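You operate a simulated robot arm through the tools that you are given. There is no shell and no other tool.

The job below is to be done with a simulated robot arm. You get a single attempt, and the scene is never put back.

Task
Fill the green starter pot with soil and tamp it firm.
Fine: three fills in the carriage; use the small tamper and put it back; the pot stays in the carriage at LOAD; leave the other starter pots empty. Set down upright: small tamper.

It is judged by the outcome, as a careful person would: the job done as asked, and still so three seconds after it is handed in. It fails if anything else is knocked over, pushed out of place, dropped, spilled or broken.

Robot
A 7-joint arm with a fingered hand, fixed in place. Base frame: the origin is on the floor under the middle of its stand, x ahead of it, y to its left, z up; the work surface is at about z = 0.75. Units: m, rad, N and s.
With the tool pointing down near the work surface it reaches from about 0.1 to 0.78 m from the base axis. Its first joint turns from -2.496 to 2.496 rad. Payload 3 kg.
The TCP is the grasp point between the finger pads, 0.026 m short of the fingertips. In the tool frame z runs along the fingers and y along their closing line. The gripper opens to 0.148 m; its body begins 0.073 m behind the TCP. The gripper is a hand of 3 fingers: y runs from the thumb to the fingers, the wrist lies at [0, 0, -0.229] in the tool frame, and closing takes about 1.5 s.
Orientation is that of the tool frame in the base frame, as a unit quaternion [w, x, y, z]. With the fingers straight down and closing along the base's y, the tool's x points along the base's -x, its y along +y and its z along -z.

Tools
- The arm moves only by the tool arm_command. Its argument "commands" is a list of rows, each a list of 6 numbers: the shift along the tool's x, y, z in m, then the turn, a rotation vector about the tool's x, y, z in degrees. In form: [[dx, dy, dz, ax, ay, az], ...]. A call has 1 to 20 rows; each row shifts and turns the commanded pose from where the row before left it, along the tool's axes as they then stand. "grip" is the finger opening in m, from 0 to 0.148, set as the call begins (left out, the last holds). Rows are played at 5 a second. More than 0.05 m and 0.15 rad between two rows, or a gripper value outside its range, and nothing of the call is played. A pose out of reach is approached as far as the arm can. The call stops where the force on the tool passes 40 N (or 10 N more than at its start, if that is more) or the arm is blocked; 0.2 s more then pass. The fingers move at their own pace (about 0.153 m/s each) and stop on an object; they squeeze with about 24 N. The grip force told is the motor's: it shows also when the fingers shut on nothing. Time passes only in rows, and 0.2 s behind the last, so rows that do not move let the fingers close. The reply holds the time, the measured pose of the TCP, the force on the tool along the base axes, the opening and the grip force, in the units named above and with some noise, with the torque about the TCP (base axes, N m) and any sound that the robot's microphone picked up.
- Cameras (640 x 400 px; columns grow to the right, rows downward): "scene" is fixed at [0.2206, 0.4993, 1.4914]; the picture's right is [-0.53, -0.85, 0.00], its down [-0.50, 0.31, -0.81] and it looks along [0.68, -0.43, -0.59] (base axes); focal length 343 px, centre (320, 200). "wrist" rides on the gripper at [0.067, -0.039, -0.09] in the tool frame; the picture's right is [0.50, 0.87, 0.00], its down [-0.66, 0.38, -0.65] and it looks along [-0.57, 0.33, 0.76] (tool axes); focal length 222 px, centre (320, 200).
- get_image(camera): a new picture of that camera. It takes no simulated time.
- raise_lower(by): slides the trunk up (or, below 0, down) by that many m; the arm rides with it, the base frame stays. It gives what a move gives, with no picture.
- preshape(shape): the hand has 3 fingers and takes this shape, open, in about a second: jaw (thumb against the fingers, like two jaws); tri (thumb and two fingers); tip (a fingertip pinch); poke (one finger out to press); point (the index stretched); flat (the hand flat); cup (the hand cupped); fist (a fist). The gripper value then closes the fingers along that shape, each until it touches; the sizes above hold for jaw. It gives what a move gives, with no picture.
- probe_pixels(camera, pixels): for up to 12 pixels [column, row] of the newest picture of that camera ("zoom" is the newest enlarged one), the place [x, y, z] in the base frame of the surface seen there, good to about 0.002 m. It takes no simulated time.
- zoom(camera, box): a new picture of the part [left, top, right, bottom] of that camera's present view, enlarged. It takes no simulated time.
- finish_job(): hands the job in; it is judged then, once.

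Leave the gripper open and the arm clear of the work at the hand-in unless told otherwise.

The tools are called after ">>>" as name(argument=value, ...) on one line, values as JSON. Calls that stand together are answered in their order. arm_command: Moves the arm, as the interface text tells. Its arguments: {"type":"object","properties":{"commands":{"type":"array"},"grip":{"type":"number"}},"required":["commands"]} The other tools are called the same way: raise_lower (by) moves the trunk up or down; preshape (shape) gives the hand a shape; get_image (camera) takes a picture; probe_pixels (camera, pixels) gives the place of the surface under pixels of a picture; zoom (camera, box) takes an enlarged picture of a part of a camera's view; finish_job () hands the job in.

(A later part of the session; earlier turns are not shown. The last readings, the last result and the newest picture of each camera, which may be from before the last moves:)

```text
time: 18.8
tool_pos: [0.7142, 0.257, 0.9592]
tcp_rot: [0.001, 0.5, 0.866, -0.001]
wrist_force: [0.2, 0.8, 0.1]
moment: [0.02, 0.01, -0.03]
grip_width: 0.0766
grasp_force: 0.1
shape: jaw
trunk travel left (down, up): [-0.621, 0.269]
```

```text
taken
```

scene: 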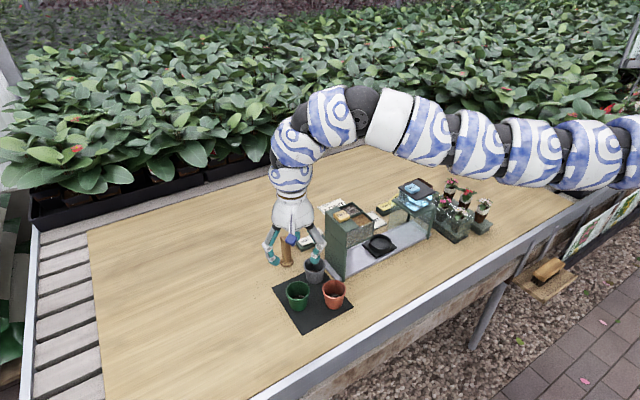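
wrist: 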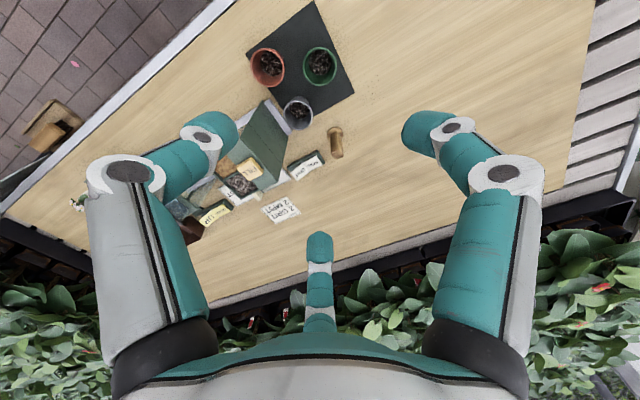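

TCP is centred over the green pot. Descending to z≈0.845 (fingertips 0.819, just above the 0.808 rim) and checking.

>>> arm_command(commands=[[0, 0, 0.025, 0, 0, 0], [0, 0, 0.025, 0, 0, 0], [0, 0, 0.025, 0, 0, 0], [0, 0, 0.02, 0, 0, 0], [0, 0, 0.019, 0, 0, 0], [0, 0, 0, 0, 0, 0]])

>>> get_image(camera="wrist")

>>> zoom(camera="scene", box=[240, 220, 368, 320])

```text
time: 20.2
tool_pos: [0.7146, 0.2556, 0.8449]
tcp_rot: [0.0, 0.5, 0.866, 0.0]
wrist_force: [0.0, 0.7, 0.6]
moment: [0.0, 0.0, 0.01]
grip_width: 0.0767
grasp_force: 0.0
shape: jaw
trunk travel left (down, up): [-0.621, 0.269]
```

```text
taken
```

wrist: 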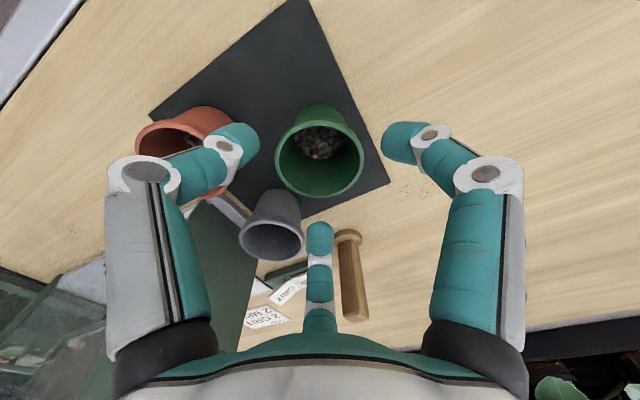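

```text
4.00 times, centred on (304, 270) of scene
```

zoom: 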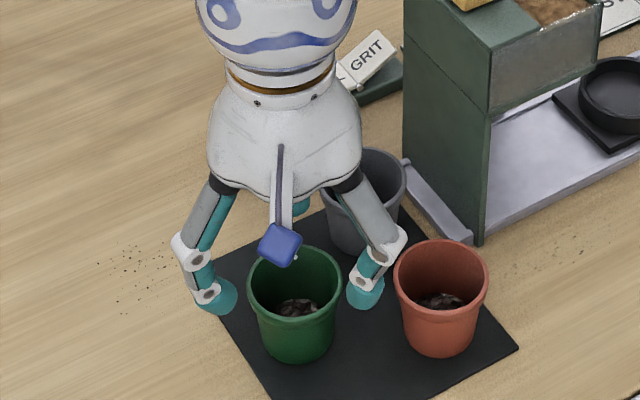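

Fingers straddle the green pot and lie between neighbours. Descending slowly the last 0.042 m to z≈0.803.

>>> arm_command(commands=[[0, 0, 0.01, 0, 0, 0], [0, 0, 0.01, 0, 0, 0], [0, 0, 0.01, 0, 0, 0], [0, 0, 0.012, 0, 0, 0], [0, 0, 0, 0, 0, 0]])

>>> get_image(camera="wrist")

>>> zoom(camera="scene", box=[240, 235, 368, 315])

```text
time: 21.4
tool_pos: [0.7153, 0.256, 0.8025]
tcp_rot: [0.0, 0.5, 0.866, 0.0]
wrist_force: [-1.0, -0.1, -0.2]
moment: [0.03, 0.03, -0.01]
grip_width: 0.0767
grasp_force: 0.0
shape: jaw
trunk travel left (down, up): [-0.621, 0.269]
```

```text
taken
```

wrist: 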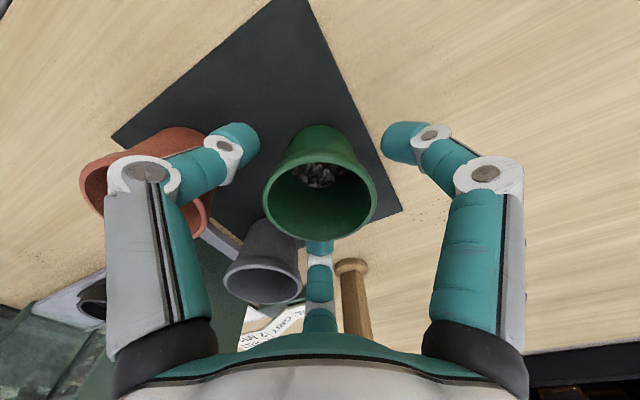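

```text
5.00 times, centred on (304, 275) of scene
```

zoom: 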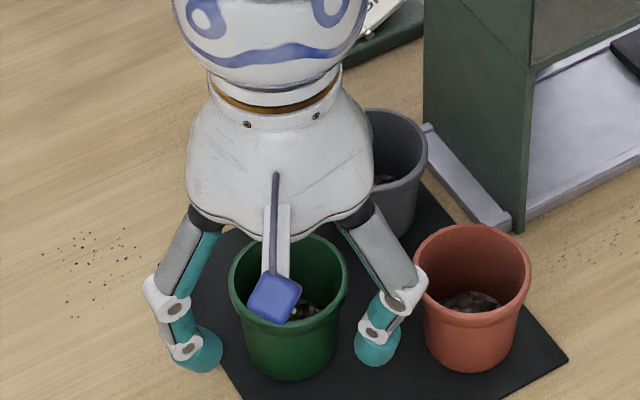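

No contact forces. Closing the fingers on the pot now.

>>> arm_command(commands=[[0, 0, 0, 0, 0, 0], [0, 0, 0, 0, 0, 0], [0, 0, 0, 0, 0, 0], [0, 0, 0, 0, 0, 0], [0, 0, 0, 0, 0, 0], [0, 0, 0, 0, 0, 0]], grip=0.03)

>>> get_image(camera="wrist")

>>> zoom(camera="scene", box=[240, 235, 368, 315])

```text
time: 22.8
tool_pos: [0.7151, 0.2556, 0.8031]
tcp_rot: [0.001, 0.5, 0.866, -0.001]
wrist_force: [0.7, -0.5, -0.3]
moment: [-0.01, -0.01, -0.01]
grip_width: 0.0445
grasp_force: 23.8
shape: jaw
trunk travel left (down, up): [-0.621, 0.269]
```

```text
taken
```

wrist: 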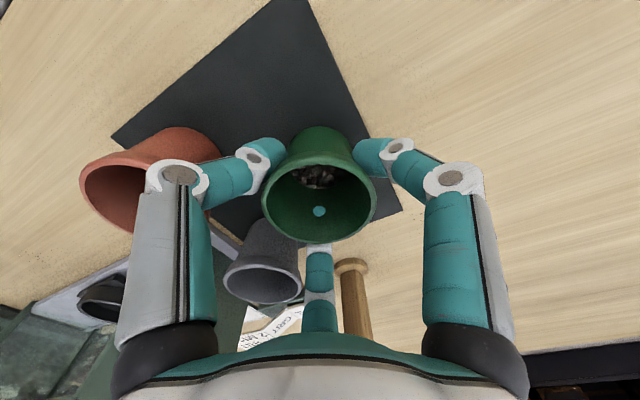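

```text
5.00 times, centred on (304, 275) of scene
```

zoom: 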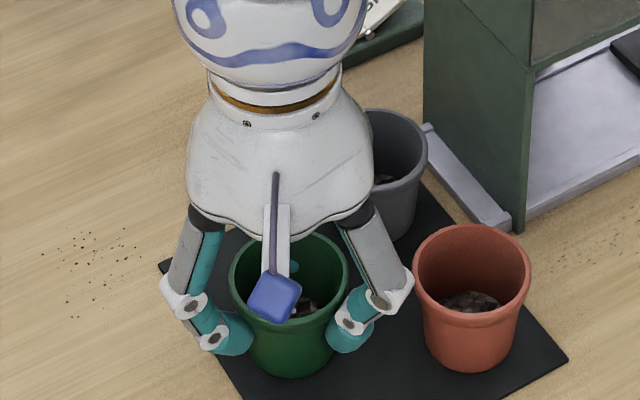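

Gripped (23.8 N, width 0.0445). Lifting slowly first 0.03 m, then checking that the pot comes along.

>>> arm_command(commands=[[0, 0, -0.005, 0, 0, 0], [0, 0, -0.008, 0, 0, 0], [0, 0, -0.01, 0, 0, 0], [0, 0, -0.01, 0, 0, 0], [0, 0, -0.015, 0, 0, 0], [0, 0, 0, 0, 0, 0]])

>>> get_image(camera="wrist")

>>> zoom(camera="scene", box=[240, 225, 368, 305])

```text
time: 24.2
tool_pos: [0.7146, 0.2551, 0.8512]
tcp_rot: [0.001, 0.499, 0.866, -0.001]
wrist_force: [0.2, -0.5, -1.2]
moment: [0.01, 0.0, 0.02]
grip_width: 0.0441
grasp_force: 24.1
shape: jaw
trunk travel left (down, up): [-0.621, 0.269]
```

```text
taken
```

wrist: 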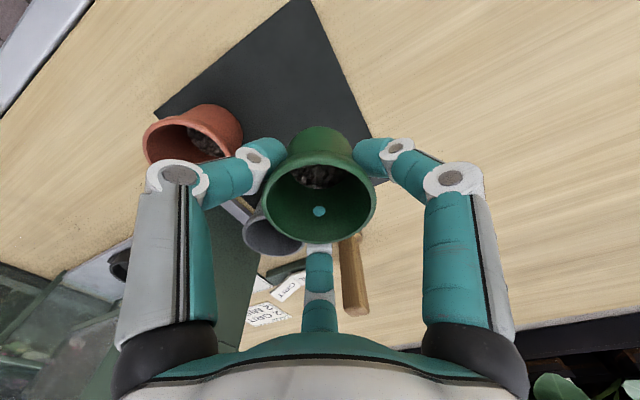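

```text
5.00 times, centred on (304, 265) of scene
```

zoom: 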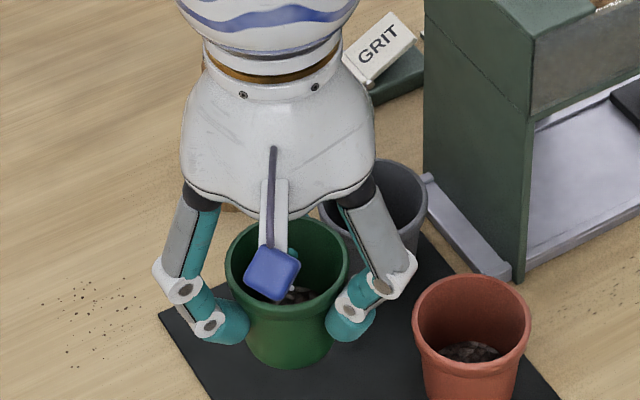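

The pot comes along, neighbours undisturbed. Raising to z≈1.06 and turning the hand +35° (base) so the knuckles will fit between hopper and mist tower.

>>> arm_command(commands=[[0, 0, -0.03, 0, 0, 0], [0, 0, -0.035, 0, 0, 0], [0, 0, -0.035, 0, 0, 0], [0, 0, -0.035, 0, 0, 0], [0, 0, -0.035, 0, 0, 0], [0, 0, -0.03, 0, 0, 0], [0, 0, -0.01, 0, 0, 0], [0, 0, 0, 0, 0, -7], [0, 0, 0, 0, 0, -7], [0, 0, 0, 0, 0, -7], [0, 0, 0, 0, 0, -7], [0, 0, 0, 0, 0, -7], [0, 0, 0, 0, 0, 0]])

```text
time: 27.0
tool_pos: [0.7146, 0.2557, 1.0615]
tcp_rot: [0.0, 0.216, 0.976, -0.001]
wrist_force: [0.4, -0.2, -0.7]
moment: [0.02, 0.01, -0.01]
grip_width: 0.0439
grasp_force: 23.8
shape: jaw
trunk travel left (down, up): [-0.621, 0.269]
```

Orientation as planned. Now translating at z≈1.06 to above the carriage (0.760, -0.0485).

>>> arm_command(commands=[[-0.0212, -0.032, 0, 0, 0, 0], [-0.0212, -0.032, 0, 0, 0, 0], [-0.0212, -0.032, 0, 0, 0, 0], [-0.0212, -0.032, 0, 0, 0, 0], [-0.0212, -0.032, 0, 0, 0, 0], [-0.0212, -0.032, 0, 0, 0, 0], [-0.0212, -0.032, 0, 0, 0, 0], [-0.0213, -0.0322, 0, 0, 0, 0], [0, 0, 0, 0, 0, 0], [0, 0, 0, 0, 0, 0]])

>>> get_image(camera="wrist")

>>> zoom(camera="scene", box=[300, 120, 492, 280])

```text
time: 29.2
tool_pos: [0.7211, 0.2091, 1.0597]
tcp_rot: [0.0, 0.216, 0.976, -0.001]
wrist_force: [0.2, -0.2, -0.5]
moment: [0.0, 0.03, 0.06]
grip_width: 0.0442
grasp_force: 23.3
shape: jaw
out of reach, approached as far as the arm can: row 2, 3, 4, 5, 6, 7, 8
trunk travel left (down, up): [-0.621, 0.269]
```

```text
taken
```

wrist: 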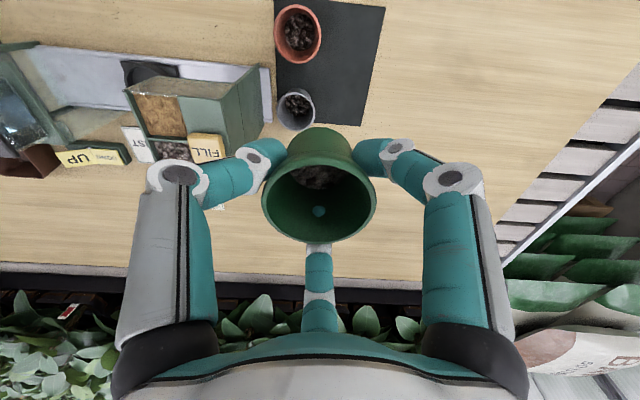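

```text
2.50 times, centred on (396, 200) of scene
```

zoom: 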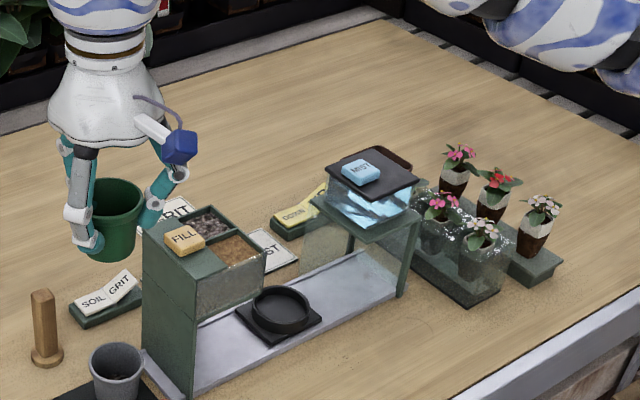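

The arm reports rows 2–8 out of reach (stopped at y≈0.209, pot still held, well clear above the hopper). Likely a wrist limit from the high pose with the lowered trunk. I'll send one idle row to see whether the commanded pose is still the far one.

>>> arm_command(commands=[[0, 0, 0, 0, 0, 0]])

```text
time: 29.6
tool_pos: [0.7206, 0.2094, 1.061]
tcp_rot: [0.0, 0.216, 0.976, -0.001]
wrist_force: [-0.2, 0.0, -0.4]
moment: [-0.02, -0.02, -0.01]
grip_width: 0.0441
grasp_force: 24.4
shape: jaw
trunk travel left (down, up): [-0.621, 0.269]
```

The command settled at the reachable pose. I'll raise the trunk by 0.1 m (hand goes up too), then lower the arm 0.1 m relative to it, which should move it away from that limit.

>>> raise_lower(by=0.1)

>>> arm_command(commands=[[0, 0, 0.025, 0, 0, 0], [0, 0, 0.025, 0, 0, 0], [0, 0, 0.025, 0, 0, 0], [0, 0, 0.025, 0, 0, 0], [0, 0, 0, 0, 0, 0]])

>>> arm_command(commands=[[-0.0106, -0.016, 0, 0, 0, 0], [-0.0106, -0.016, 0, 0, 0, 0], [0, 0, 0, 0, 0, 0]])

```text
time: 30.9
tool_pos: [0.7201, 0.208, 1.1602]
tcp_rot: [-0.001, 0.217, 0.976, -0.001]
wrist_force: [-0.4, -0.3, 0.1]
moment: [-0.02, -0.03, -0.01]
grip_width: 0.044
grasp_force: 23.9
shape: jaw
trunk travel left (down, up): [-0.721, 0.169]
```

```text
time: 32.1
tool_pos: [0.7197, 0.2087, 1.0582]
tcp_rot: [0.001, 0.216, 0.976, -0.001]
wrist_force: [-0.4, 0.5, -0.5]
moment: [0.01, 0.06, -0.03]
grip_width: 0.044
grasp_force: 23.7
shape: jaw
trunk travel left (down, up): [-0.721, 0.169]
```

```text
time: 32.9
tool_pos: [0.7258, 0.171, 1.0608]
tcp_rot: [0.001, 0.217, 0.976, 0.0]
wrist_force: [0.3, -0.6, -1.2]
moment: [0.0, -0.02, -0.01]
grip_width: 0.044
grasp_force: 24.3
shape: jaw
trunk travel left (down, up): [-0.721, 0.169]
```

That freed it. Continuing the translation to above the carriage at z≈1.06.

>>> arm_command(commands=[[-0.0206, -0.0307, 0, 0, 0, 0], [-0.0206, -0.0307, 0, 0, 0, 0], [-0.0206, -0.0307, 0, 0, 0, 0], [-0.0206, -0.0307, 0, 0, 0, 0], [-0.0206, -0.0307, 0, 0, 0, 0], [-0.0206, -0.0307, 0, 0, 0, 0], [0, 0, 0, 0, 0, 0], [0, 0, 0, 0, 0, 0]])

>>> get_image(camera="wrist")

>>> zoom(camera="scene", box=[300, 130, 460, 280])

```text
time: 34.7
tool_pos: [0.7783, -0.0392, 1.0412]
tcp_rot: [0.001, 0.216, 0.976, 0.0]
wrist_force: [0.2, 0.7, 0.5]
moment: [0.0, 0.0, 0.02]
grip_width: 0.0438
grasp_force: 24.1
shape: jaw
out of reach, approached as far as the arm can: row 2, 3, 4, 5, 6
trunk travel left (down, up): [-0.721, 0.169]
```

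```text
taken
```

wrist: 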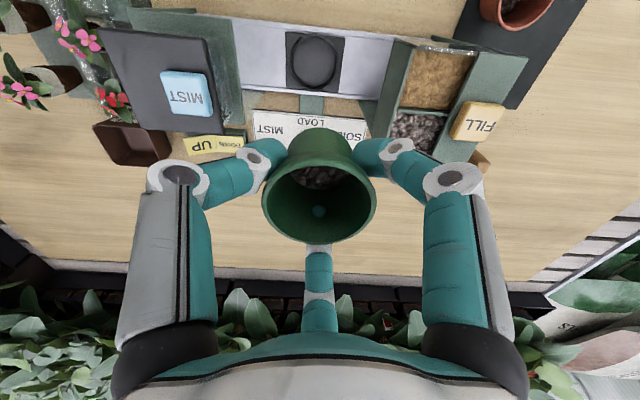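

```text
2.67 times, centred on (380, 205) of scene
```

zoom: 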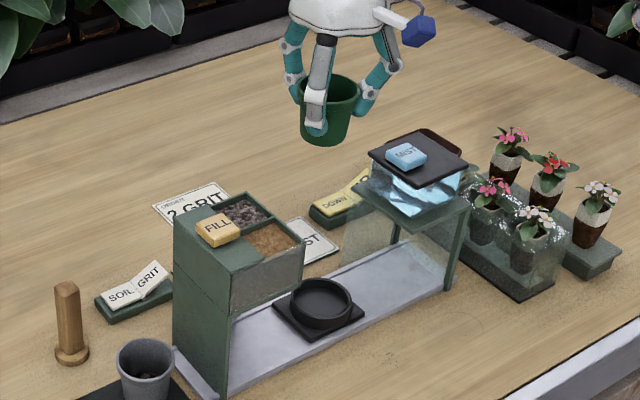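

The arm only got to (0.778, -0.039, 1.041). Let me look at the whole scene to understand the arm's configuration before going on.

>>> get_image(camera="scene")

>>> arm_command(commands=[[0, 0, 0, 0, 0, 0]])

```text
taken
```

scene: 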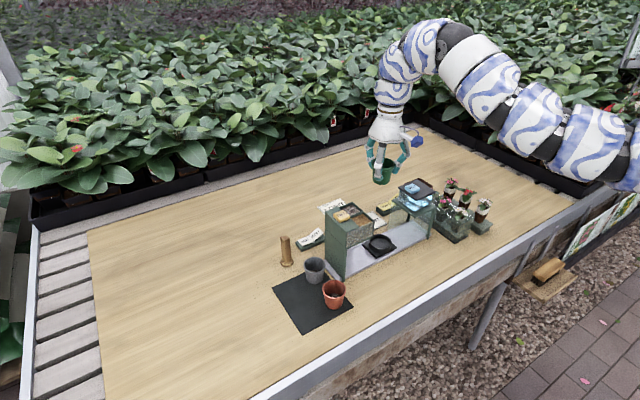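

```text
time: 35.1
tool_pos: [0.7785, -0.0386, 1.0424]
tcp_rot: [0.001, 0.216, 0.976, -0.001]
wrist_force: [0.1, 0.2, -0.8]
moment: [0.02, 0.01, -0.01]
grip_width: 0.0438
grasp_force: 23.8
shape: jaw
trunk travel left (down, up): [-0.721, 0.169]
```

The command has settled at the actual pose. I'll try a small move combining the correction (−0.0185, −0.0097) with a 0.04 m descent; the pot is still above everything, inside the gap.

>>> arm_command(commands=[[0, 0, 0.02, 0, 0, 0], [0, 0, 0.02, 0, 0, 0], [0.0042, -0.0055, 0, 0, 0, 0], [0.0042, -0.0055, 0, 0, 0, 0], [0.0042, -0.0055, 0, 0, 0, 0], [0, 0, 0, 0, 0, 0]])

```text
time: 36.5
tool_pos: [0.7598, -0.0524, 1.0003]
tcp_rot: [0.0, 0.217, 0.976, -0.001]
wrist_force: [0.6, -0.2, -1.7]
moment: [-0.02, 0.0, -0.02]
grip_width: 0.0437
grasp_force: 24.3
shape: jaw
trunk travel left (down, up): [-0.721, 0.169]
```

Good, now reachable. Re-measure the pose with an idle row and refine the carriage ring's centre from the wrist view.

>>> arm_command(commands=[[0, 0, 0, 0, 0, 0], [0, 0, 0, 0, 0, 0]])

>>> get_image(camera="wrist")

>>> zoom(camera="scene", box=[340, 210, 436, 270])

```text
time: 37.1
tool_pos: [0.7605, -0.0522, 1.0009]
tcp_rot: [0.0, 0.217, 0.976, -0.002]
wrist_force: [0.2, -1.1, -0.1]
moment: [-0.01, 0.03, 0.01]
grip_width: 0.0441
grasp_force: 23.9
shape: jaw
trunk travel left (down, up): [-0.721, 0.169]
```

```text
taken
```

wrist: 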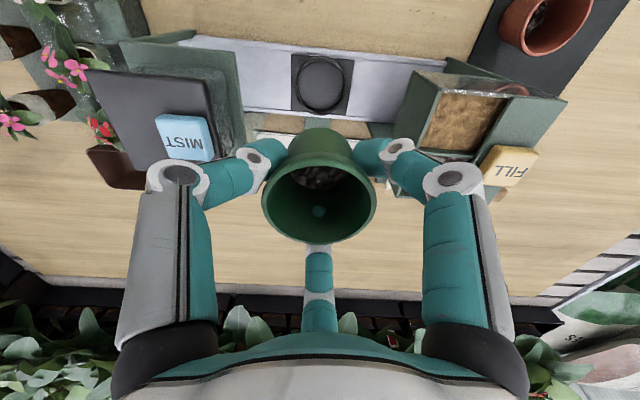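

```text
6.67 times, centred on (388, 240) of scene
```

zoom: 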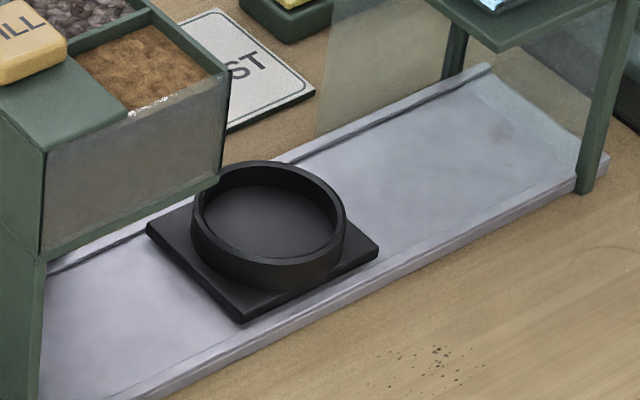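

Probing ring rim points (outer top edge): left (196,212), right (343,218), back (262,163), front (285,258), plus inner floor and plate corners.

>>> probe_pixels(camera="zoom", pixels=[[197, 205], [341, 212], [250, 165], [285, 259], [300, 172], [230, 245], [270, 225], [150, 225], [242, 318], [376, 250], [205, 215], [332, 225]])

>>> zoom(camera="wrist", box=[272, 40, 368, 120])

```text
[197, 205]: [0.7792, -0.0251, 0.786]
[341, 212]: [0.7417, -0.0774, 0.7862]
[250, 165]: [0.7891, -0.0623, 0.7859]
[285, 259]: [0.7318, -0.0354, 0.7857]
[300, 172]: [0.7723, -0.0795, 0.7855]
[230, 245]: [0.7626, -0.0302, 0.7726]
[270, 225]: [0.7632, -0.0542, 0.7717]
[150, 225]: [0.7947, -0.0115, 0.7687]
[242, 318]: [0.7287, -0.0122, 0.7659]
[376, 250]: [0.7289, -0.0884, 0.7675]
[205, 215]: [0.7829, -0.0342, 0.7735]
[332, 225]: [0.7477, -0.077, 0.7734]
```

```text
5.00 times, centred on (320, 80) of wrist
```

zoom: 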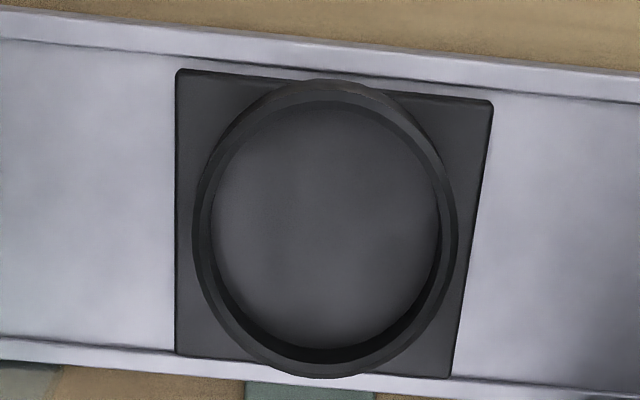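

Probing the ring in this more overhead view: left (203,215), right (450,225), top (322,88), bottom (320,370).

>>> probe_pixels(camera="zoom", pixels=[[203, 225], [452, 225], [325, 90], [325, 368], [240, 125], [415, 330], [410, 125], [240, 320], [325, 220], [180, 75], [488, 105], [450, 372]])

```text
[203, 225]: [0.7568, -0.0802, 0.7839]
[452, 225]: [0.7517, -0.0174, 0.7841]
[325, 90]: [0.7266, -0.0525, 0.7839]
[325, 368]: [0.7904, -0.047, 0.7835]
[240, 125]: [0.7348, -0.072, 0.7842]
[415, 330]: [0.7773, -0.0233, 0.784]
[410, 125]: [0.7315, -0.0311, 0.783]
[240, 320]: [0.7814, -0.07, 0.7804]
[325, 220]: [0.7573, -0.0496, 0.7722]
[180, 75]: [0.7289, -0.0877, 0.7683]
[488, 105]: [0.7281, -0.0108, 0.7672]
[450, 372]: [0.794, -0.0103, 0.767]
```

Ring centre ≈ (0.760, -0.0495), inside floor z≈0.772; TCP is at (0.760, -0.0523). I shift +0.0028 in y and descend to z≈0.90, checking clearance to both towers.

>>> arm_command(commands=[[0.0012, 0.0025, 0, 0, 0, 0], [0, 0, 0.02, 0, 0, 0], [0, 0, 0.02, 0, 0, 0], [0, 0, 0.02, 0, 0, 0], [0, 0, 0.02, 0, 0, 0], [0, 0, 0.02, 0, 0, 0], [0, 0, 0, 0, 0, 0]])

>>> get_image(camera="wrist")

>>> zoom(camera="scene", box=[320, 170, 448, 270])

```text
time: 38.7
tool_pos: [0.7611, -0.0479, 0.9013]
tcp_rot: [0.001, 0.216, 0.976, -0.001]
wrist_force: [-0.4, -0.5, -1.1]
moment: [0.01, 0.05, 0.01]
grip_width: 0.0438
grasp_force: 24.3
shape: jaw
trunk travel left (down, up): [-0.721, 0.169]
```

```text
taken
```

wrist: 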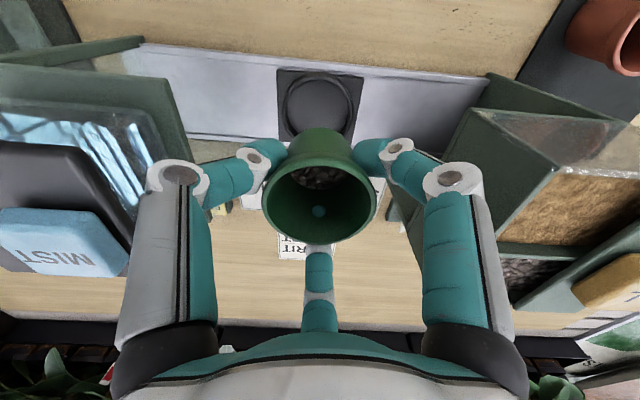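

```text
4.00 times, centred on (384, 220) of scene
```

zoom: 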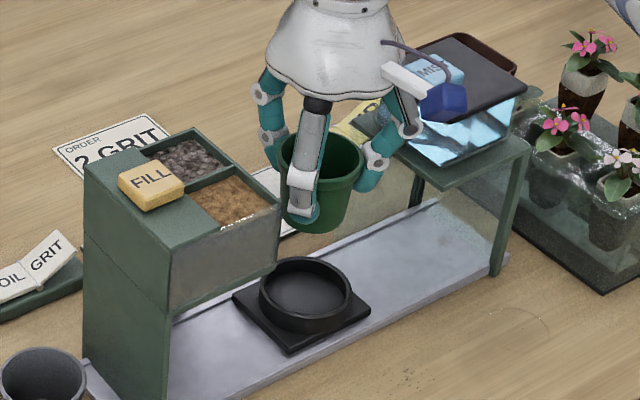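

Clearances look fine on both sides. Continuing down to z≈0.835.

>>> arm_command(commands=[[0, 0, 0.015, 0, 0, 0], [0, 0, 0.015, 0, 0, 0], [0, 0, 0.015, 0, 0, 0], [0, 0, 0.012, 0, 0, 0], [0, 0, 0.009, 0, 0, 0], [0, 0, 0, 0, 0, 0]])

>>> get_image(camera="wrist")

>>> zoom(camera="scene", box=[330, 180, 442, 270])

```text
time: 40.1
tool_pos: [0.7608, -0.0486, 0.8346]
tcp_rot: [0.0, 0.217, 0.976, -0.001]
wrist_force: [-0.2, 0.1, -0.4]
moment: [-0.03, -0.02, -0.01]
grip_width: 0.0437
grasp_force: 24.0
shape: jaw
trunk travel left (down, up): [-0.721, 0.169]
```

```text
taken
```

wrist: 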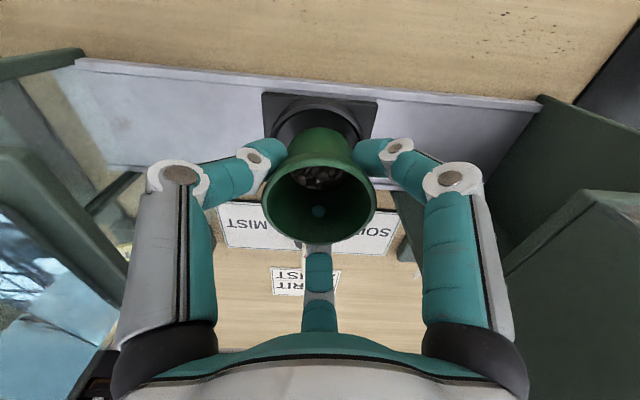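

```text
4.44 times, centred on (386, 225) of scene
```

zoom: 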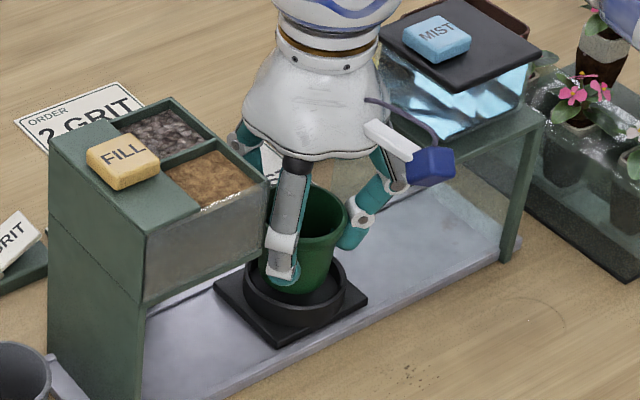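

The pot is centred and entering the holder. Lowering in small steps to seat it (expected contact near z≈0.8215).

>>> arm_command(commands=[[0, 0, 0.004, 0, 0, 0], [0, 0, 0.004, 0, 0, 0], [0, 0, 0.003, 0, 0, 0], [0, 0, 0.0015, 0, 0, 0], [0, 0, 0, 0, 0, 0]])

```text
time: 41.3
tool_pos: [0.7594, -0.0485, 0.8229]
tcp_rot: [0.0, 0.216, 0.976, -0.001]
wrist_force: [0.1, 0.2, 0.1]
moment: [0.02, -0.01, 0.03]
grip_width: 0.044
grasp_force: 23.8
shape: jaw
trunk travel left (down, up): [-0.721, 0.169]
```

>>> arm_command(commands=[[0, 0, 0.001, 0, 0, 0], [0, 0, 0.001, 0, 0, 0], [0, 0, 0, 0, 0, 0]])

>>> zoom(camera="scene", box=[350, 210, 430, 270])

```text
time: 42.1
tool_pos: [0.7601, -0.0494, 0.8194]
tcp_rot: [0.002, 0.217, 0.976, -0.001]
wrist_force: [-0.1, 0.3, 3.2]
moment: [-0.06, -0.01, 0.03]
grip_width: 0.044
grasp_force: 24.0
shape: jaw
trunk travel left (down, up): [-0.721, 0.169]
```

```text
6.67 times, centred on (390, 240) of scene
```

zoom: 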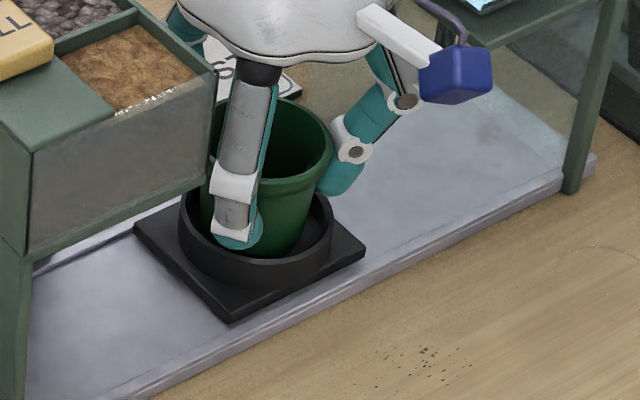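

Contact felt (3.2 N upward): the pot is seated. Opening the fingers modestly to 0.066 (towers limit the knuckles).

>>> arm_command(commands=[[0, 0, 0, 0, 0, 0], [0, 0, 0, 0, 0, 0], [0, 0, 0, 0, 0, 0]], grip=0.068)

>>> get_image(camera="wrist")

>>> zoom(camera="scene", box=[350, 210, 430, 270])

```text
time: 42.9
tool_pos: [0.761, -0.0484, 0.82]
tcp_rot: [0.0, 0.216, 0.976, -0.001]
wrist_force: [0.0, 0.2, -0.4]
moment: [0.0, 0.0, 0.0]
grip_width: 0.0672
grasp_force: 0.1
shape: jaw
trunk travel left (down, up): [-0.721, 0.169]
```

```text
taken
```

wrist: 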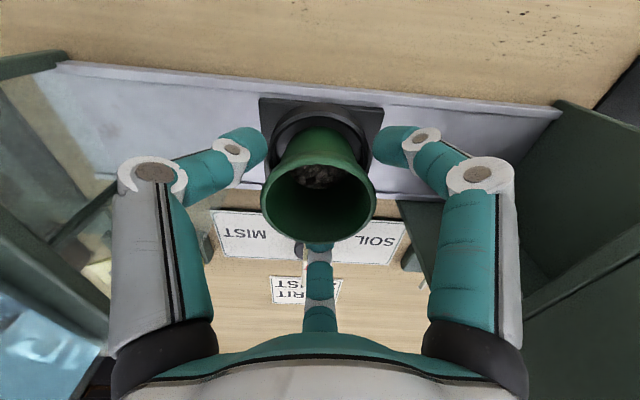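

```text
6.67 times, centred on (390, 240) of scene
```

zoom: 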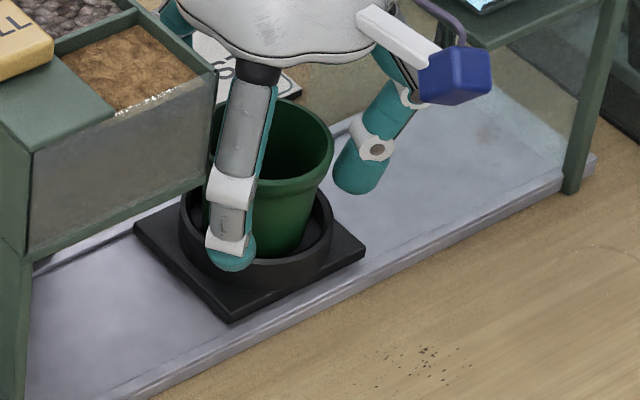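

Released; the pot stands in the holder. Rising slowly straight up, watching for any drag.

>>> arm_command(commands=[[0, 0, -0.005, 0, 0, 0], [0, 0, -0.008, 0, 0, 0], [0, 0, -0.012, 0, 0, 0], [0, 0, -0.015, 0, 0, 0], [0, 0, -0.02, 0, 0, 0], [0, 0, -0.02, 0, 0, 0], [0, 0, -0.02, 0, 0, 0], [0, 0, -0.02, 0, 0, 0], [0, 0, 0, 0, 0, 0]])

>>> get_image(camera="wrist")

>>> zoom(camera="scene", box=[330, 190, 442, 270])

```text
time: 44.9
tool_pos: [0.7624, -0.0482, 0.9399]
tcp_rot: [0.0, 0.217, 0.976, 0.0]
wrist_force: [0.0, 0.6, 0.4]
moment: [-0.02, 0.0, -0.01]
grip_width: 0.0675
grasp_force: 0.0
shape: jaw
trunk travel left (down, up): [-0.721, 0.169]
```

```text
taken
```

wrist: 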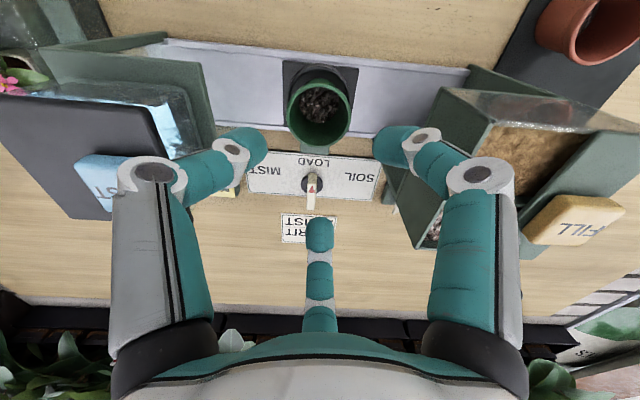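

```text
5.00 times, centred on (386, 230) of scene
```

zoom: 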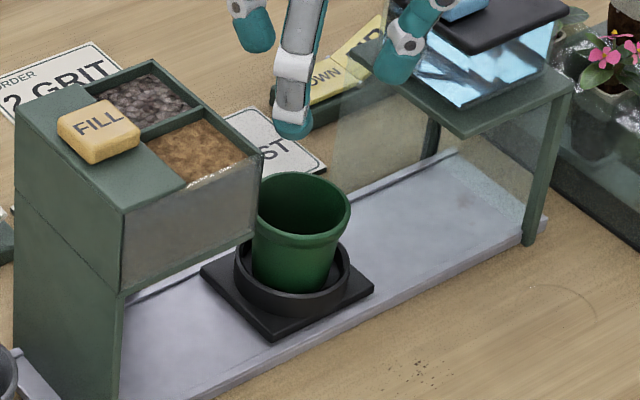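

The pot stands upright in the carriage. Rising another 0.08 m, and zooming on the dial for accurate geometry.

>>> arm_command(commands=[[0, 0, -0.03, 0, 0, 0], [0, 0, -0.03, 0, 0, 0], [0, 0, -0.02, 0, 0, 0], [0, 0, 0, 0, 0, 0]])

>>> get_image(camera="wrist")

>>> zoom(camera="wrist", box=[256, 110, 384, 190])

```text
time: 45.9
tool_pos: [0.7614, -0.0481, 1.0201]
tcp_rot: [0.001, 0.216, 0.976, 0.0]
wrist_force: [-0.3, 0.0, 0.1]
moment: [0.02, 0.01, -0.01]
grip_width: 0.0673
grasp_force: 0.0
shape: jaw
trunk travel left (down, up): [-0.721, 0.169]
```

```text
taken
```

wrist: 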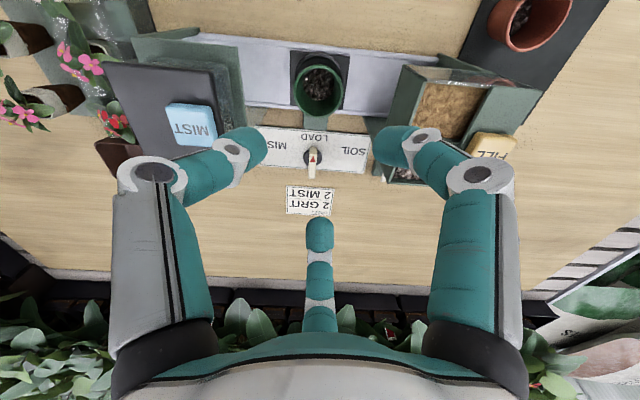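

```text
5.00 times, centred on (320, 150) of wrist
```

zoom: 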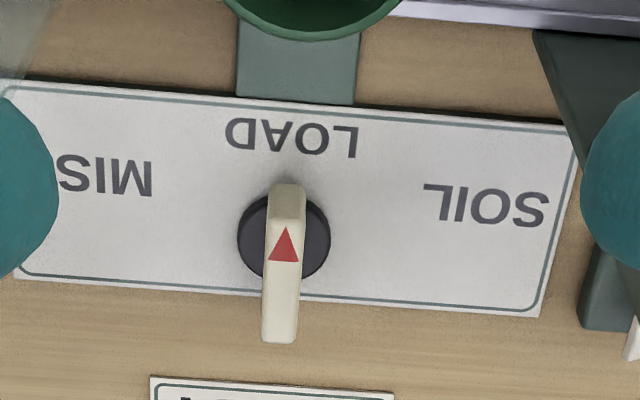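

Probing disc edges (240,238), (328,240), bar top corners, labels.

>>> probe_pixels(camera="zoom", pixels=[[242, 238], [326, 240], [285, 245], [275, 215], [303, 218], [297, 335], [267, 335], [282, 330], [275, 190], [303, 190], [292, 138], [485, 205]])

```text
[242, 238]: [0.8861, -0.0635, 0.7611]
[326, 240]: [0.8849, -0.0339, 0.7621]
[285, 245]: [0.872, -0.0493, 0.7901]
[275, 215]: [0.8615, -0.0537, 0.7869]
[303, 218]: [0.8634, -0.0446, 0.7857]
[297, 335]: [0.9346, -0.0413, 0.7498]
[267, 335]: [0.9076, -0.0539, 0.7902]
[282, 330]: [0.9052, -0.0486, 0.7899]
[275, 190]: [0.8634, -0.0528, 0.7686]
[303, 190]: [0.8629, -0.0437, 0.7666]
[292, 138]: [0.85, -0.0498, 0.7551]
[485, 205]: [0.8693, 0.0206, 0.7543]
```

Pivot ≈ (0.885, -0.0488), disc top z≈0.762, bar 0.010 wide, x 0.862–0.907, top z 0.790. I set poke and move over to (0.868, -0.078), on the −y side of the pointer's front half.

>>> preshape(shape="poke")

>>> arm_command(commands=[[-0.0272, 0.0046, 0, 0, 0, 0], [-0.0272, 0.0046, 0, 0, 0, 0], [-0.0272, 0.0046, 0, 0, 0, 0], [-0.0272, 0.0046, 0, 0, 0, 0], [0, 0, 0, 0, 0, 0]])

>>> get_image(camera="wrist")

```text
time: 46.8
tool_pos: [0.7599, -0.047, 1.0216]
tcp_rot: [0.0, 0.217, 0.976, -0.001]
wrist_force: [1.1, -0.5, -0.6]
moment: [-0.01, 0.0, 0.01]
grip_width: 0.0
grasp_force: 0.0
shape: poke
trunk travel left (down, up): [-0.721, 0.169]
```

```text
time: 48.0
tool_pos: [0.8664, -0.0771, 1.0196]
tcp_rot: [-0.001, 0.216, 0.976, 0.0]
wrist_force: [0.0, 0.2, -0.4]
moment: [0.01, 0.04, 0.0]
grip_width: 0.0
grasp_force: 0.1
shape: poke
trunk travel left (down, up): [-0.721, 0.169]
```

```text
taken
```

wrist: 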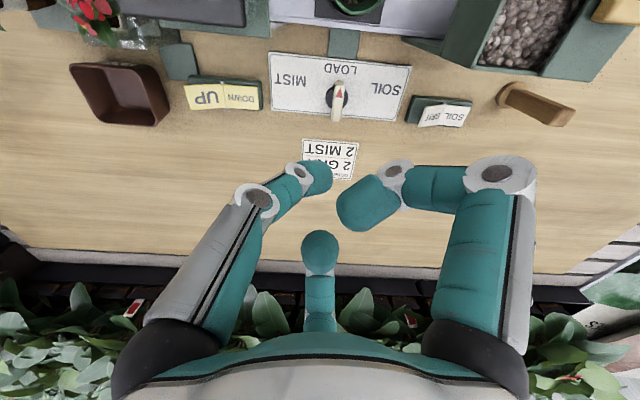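

At (0.866, -0.077, 1.02). Descending to z≈0.84 (tip ≈0.818, above the pointer's top 0.79).

>>> arm_command(commands=[[0, 0, 0.03, 0, 0, 0], [0, 0, 0.03, 0, 0, 0], [0, 0, 0.03, 0, 0, 0], [0, 0, 0.03, 0, 0, 0], [0, 0, 0.03, 0, 0, 0], [0, 0, 0.03, 0, 0, 0], [0, 0, 0, 0, 0, 0]])

>>> get_image(camera="wrist")

>>> zoom(camera="scene", box=[320, 170, 448, 270])

```text
time: 49.6
tool_pos: [0.8664, -0.0771, 0.8371]
tcp_rot: [0.001, 0.216, 0.976, 0.0]
wrist_force: [0.8, -0.5, 1.3]
moment: [0.01, -0.02, 0.03]
grip_width: 0.0
grasp_force: 0.1
shape: poke
trunk travel left (down, up): [-0.721, 0.169]
```

```text
taken
```

wrist: 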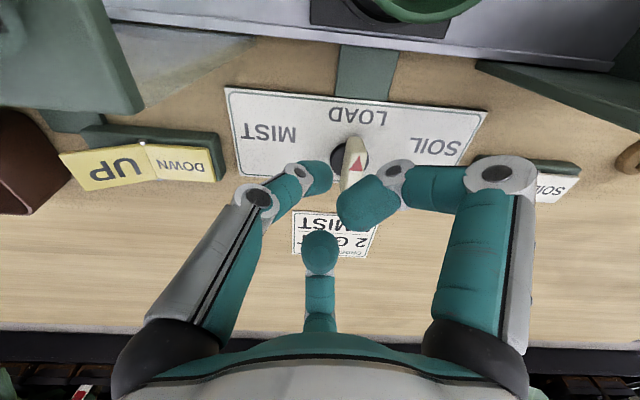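

```text
4.00 times, centred on (384, 220) of scene
```

zoom: 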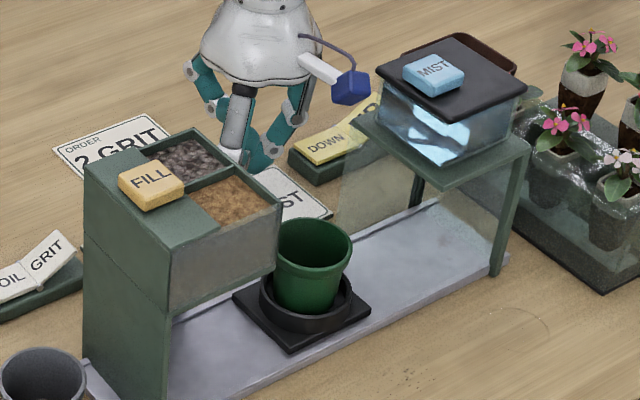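

Probing the thumb tip and the other two fingertips here to know heights relative to the pointer.

>>> probe_pixels(camera="wrist", pixels=[[322, 168], [328, 185], [308, 186], [342, 205], [355, 225], [365, 185], [320, 238], [320, 262], [335, 250], [305, 250], [262, 195], [352, 165]])

>>> probe_pixels(camera="zoom", pixels=[[258, 168], [250, 160], [270, 162], [275, 150], [240, 155], [232, 150]])

```text
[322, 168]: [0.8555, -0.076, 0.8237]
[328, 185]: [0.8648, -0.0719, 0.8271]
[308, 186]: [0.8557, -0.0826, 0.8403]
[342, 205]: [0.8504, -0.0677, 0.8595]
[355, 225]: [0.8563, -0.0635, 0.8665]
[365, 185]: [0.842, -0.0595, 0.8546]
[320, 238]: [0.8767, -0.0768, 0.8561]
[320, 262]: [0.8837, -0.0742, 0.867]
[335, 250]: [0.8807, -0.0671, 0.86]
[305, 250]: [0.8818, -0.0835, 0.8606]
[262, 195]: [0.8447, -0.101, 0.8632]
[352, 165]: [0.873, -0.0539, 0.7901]
```

```text
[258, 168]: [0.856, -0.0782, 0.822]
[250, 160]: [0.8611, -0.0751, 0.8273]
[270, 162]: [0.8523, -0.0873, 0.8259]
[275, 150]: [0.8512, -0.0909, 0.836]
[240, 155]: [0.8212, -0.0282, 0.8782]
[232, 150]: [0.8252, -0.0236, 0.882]
```

Thumb tip centre ≈ (0.865, -0.079), its bottom ≈0.02 below TCP; other tips stay ≥0.003 above TCP. I shift +0.003 in x and descend to TCP z≈0.7925, beside the pointer.

>>> arm_command(commands=[[-0.0027, 0.0013, 0, 0, 0, 0], [0, 0, 0.012, 0, 0, 0], [0, 0, 0.012, 0, 0, 0], [0, 0, 0.012, 0, 0, 0], [0, 0, 0.008, 0, 0, 0], [0, 0, 0, 0, 0, 0]])

>>> get_image(camera="wrist")

>>> zoom(camera="scene", box=[330, 180, 442, 260])

```text
time: 51.0
tool_pos: [0.8571, -0.0793, 0.8006]
tcp_rot: [0.001, 0.217, 0.976, 0.0]
wrist_force: [0.3, -0.2, 0.4]
moment: [0.02, -0.01, 0.0]
grip_width: 0.0
grasp_force: 0.2
shape: poke
out of reach, approached as far as the arm can: row 3
trunk travel left (down, up): [-0.721, 0.169]
```

```text
taken
```

wrist: 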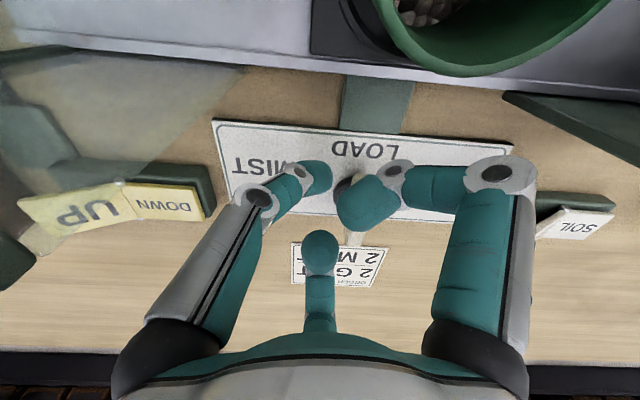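

```text
5.00 times, centred on (386, 220) of scene
```

zoom: 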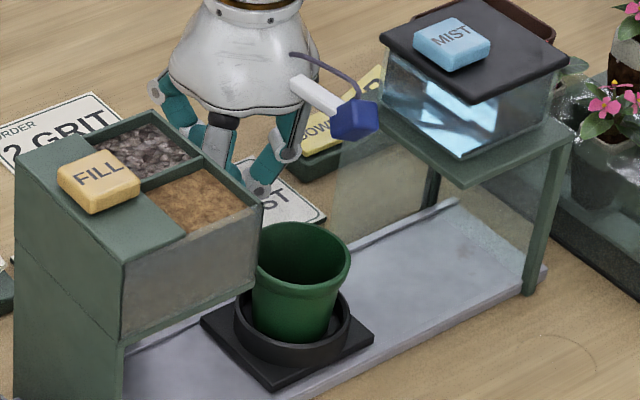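

Row 3 hit the reach limit. I'll rise 0.12 m, lower the trunk by 0.1 m (net TCP ≈0.82) and come back.

>>> arm_command(commands=[[0, 0, -0.02, 0, 0, 0], [0, 0, -0.03, 0, 0, 0], [0, 0, -0.03, 0, 0, 0], [0, 0, -0.03, 0, 0, 0], [0, 0, -0.03, 0, 0, 0], [0, 0, 0, 0, 0, 0]])

>>> raise_lower(by=-0.1)

>>> arm_command(commands=[[0, 0, 0, 0, 0, 0]])

```text
time: 52.4
tool_pos: [0.857, -0.0803, 0.9397]
tcp_rot: [-0.001, 0.216, 0.976, 0.0]
wrist_force: [0.6, 0.1, 0.1]
moment: [-0.02, -0.04, 0.01]
grip_width: 0.0
grasp_force: 0.0
shape: poke
trunk travel left (down, up): [-0.721, 0.169]
```

```text
time: 53.7
tool_pos: [0.857, -0.0796, 0.8421]
tcp_rot: [0.001, 0.216, 0.976, -0.001]
wrist_force: [0.3, 0.0, 0.3]
moment: [0.01, -0.01, -0.01]
grip_width: 0.0001
grasp_force: 0.1
shape: poke
trunk travel left (down, up): [-0.621, 0.269]
```

```text
time: 54.1
tool_pos: [0.8581, -0.08, 0.8408]
tcp_rot: [0.001, 0.218, 0.976, -0.001]
wrist_force: [-0.4, -0.3, 0.0]
moment: [0.01, -0.02, 0.04]
grip_width: 0.0
grasp_force: 0.1
shape: poke
trunk travel left (down, up): [-0.621, 0.269]
```

Now shifting (+0.012, +0.002) and descending to z≈0.7925 again.

>>> arm_command(commands=[[-0.01, 0.0069, 0, 0, 0, 0], [0, 0, 0.012, 0, 0, 0], [0, 0, 0.012, 0, 0, 0], [0, 0, 0.012, 0, 0, 0], [0, 0, 0.012, 0, 0, 0], [0, 0, 0, 0, 0, 0]])

>>> zoom(camera="wrist", box=[200, 110, 440, 260])

>>> get_image(camera="scene")

```text
time: 55.5
tool_pos: [0.8697, -0.0757, 0.794]
tcp_rot: [0.001, 0.216, 0.976, 0.0]
wrist_force: [-0.1, 0.1, -0.8]
moment: [0.02, 0.0, -0.01]
grip_width: 0.0
grasp_force: 0.0
shape: poke
trunk travel left (down, up): [-0.621, 0.269]
```

```text
2.67 times, centred on (320, 185) of wrist
```

zoom: 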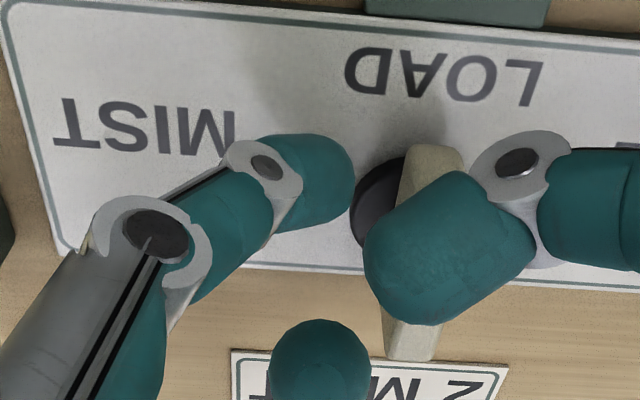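

```text
taken
```

scene: 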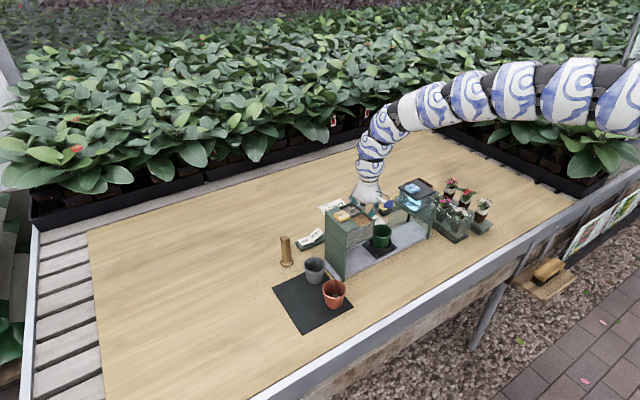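

The thumb tip is beside the pointer's front half. Pushing in +y: first 0.03 m in 5 mm steps.

>>> arm_command(commands=[[0.0021, 0.00453, 0, 0, 0, 0], [0.0021, 0.00453, 0, 0, 0, 0], [0.0021, 0.00453, 0, 0, 0, 0], [0.0021, 0.00453, 0, 0, 0, 0], [0.0021, 0.00453, 0, 0, 0, 0], [0.0021, 0.00453, 0, 0, 0, 0], [0, 0, 0, 0, 0, 0]])

>>> zoom(camera="wrist", box=[200, 110, 440, 260])

>>> zoom(camera="scene", box=[320, 170, 448, 270])

```text
time: 57.1
tool_pos: [0.8684, -0.0459, 0.7927]
tcp_rot: [-0.001, 0.216, 0.976, 0.0]
wrist_force: [-1.5, -6.5, 0.2]
moment: [-0.09, 0.04, 0.0]
grip_width: 0.0
grasp_force: 0.2
shape: poke
trunk travel left (down, up): [-0.621, 0.269]
```

```text
2.67 times, centred on (320, 185) of wrist
```

zoom: 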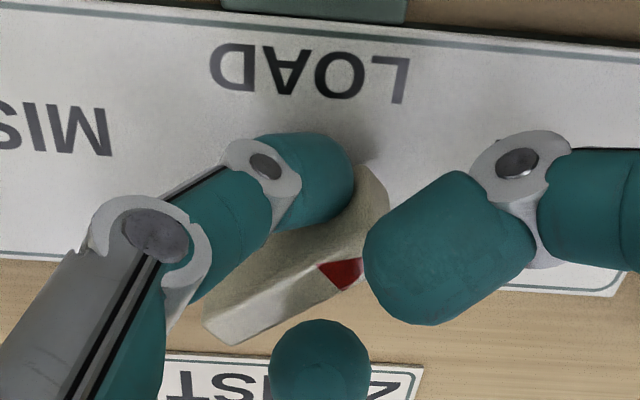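

```text
4.00 times, centred on (384, 220) of scene
```

zoom: 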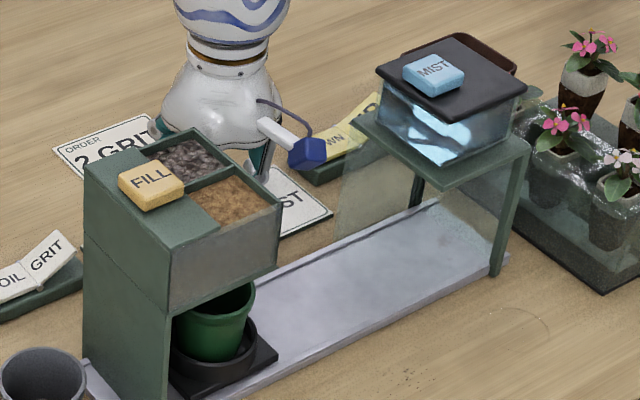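

The pointer turned and the carriage has gone under the hopper. I push another 6 mm so the pointer fully aims at SOIL, then look.

>>> arm_command(commands=[[0.0013, 0.0027, 0, 0, 0, 0], [0.0013, 0.0027, 0, 0, 0, 0], [0, 0, 0, 0, 0, 0], [0, 0, 0, 0, 0, 0]])

>>> zoom(camera="wrist", box=[200, 110, 440, 260])

>>> zoom(camera="scene", box=[330, 210, 426, 270])

```text
time: 58.1
tool_pos: [0.8689, -0.041, 0.7934]
tcp_rot: [0.0, 0.217, 0.976, 0.0]
wrist_force: [-4.7, -5.1, -1.5]
moment: [-0.1, 0.06, -0.01]
grip_width: 0.0002
grasp_force: 0.1
shape: poke
trunk travel left (down, up): [-0.621, 0.269]
```

```text
2.67 times, centred on (320, 185) of wrist
```

zoom: 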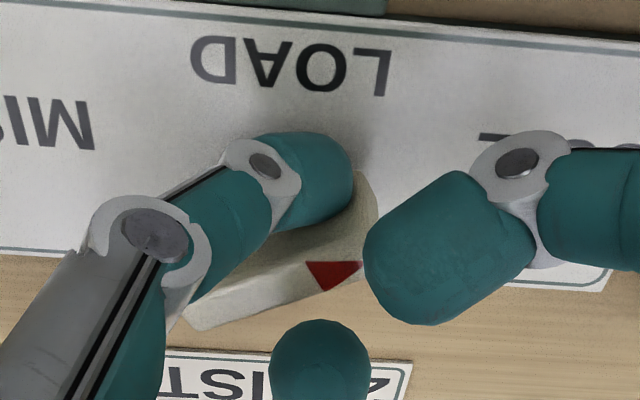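

```text
6.67 times, centred on (378, 240) of scene
```

zoom: 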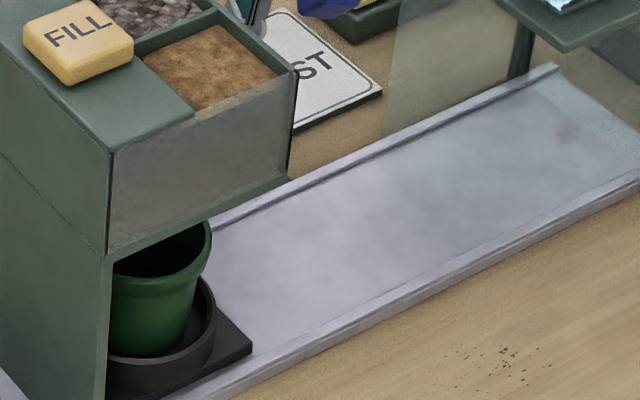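

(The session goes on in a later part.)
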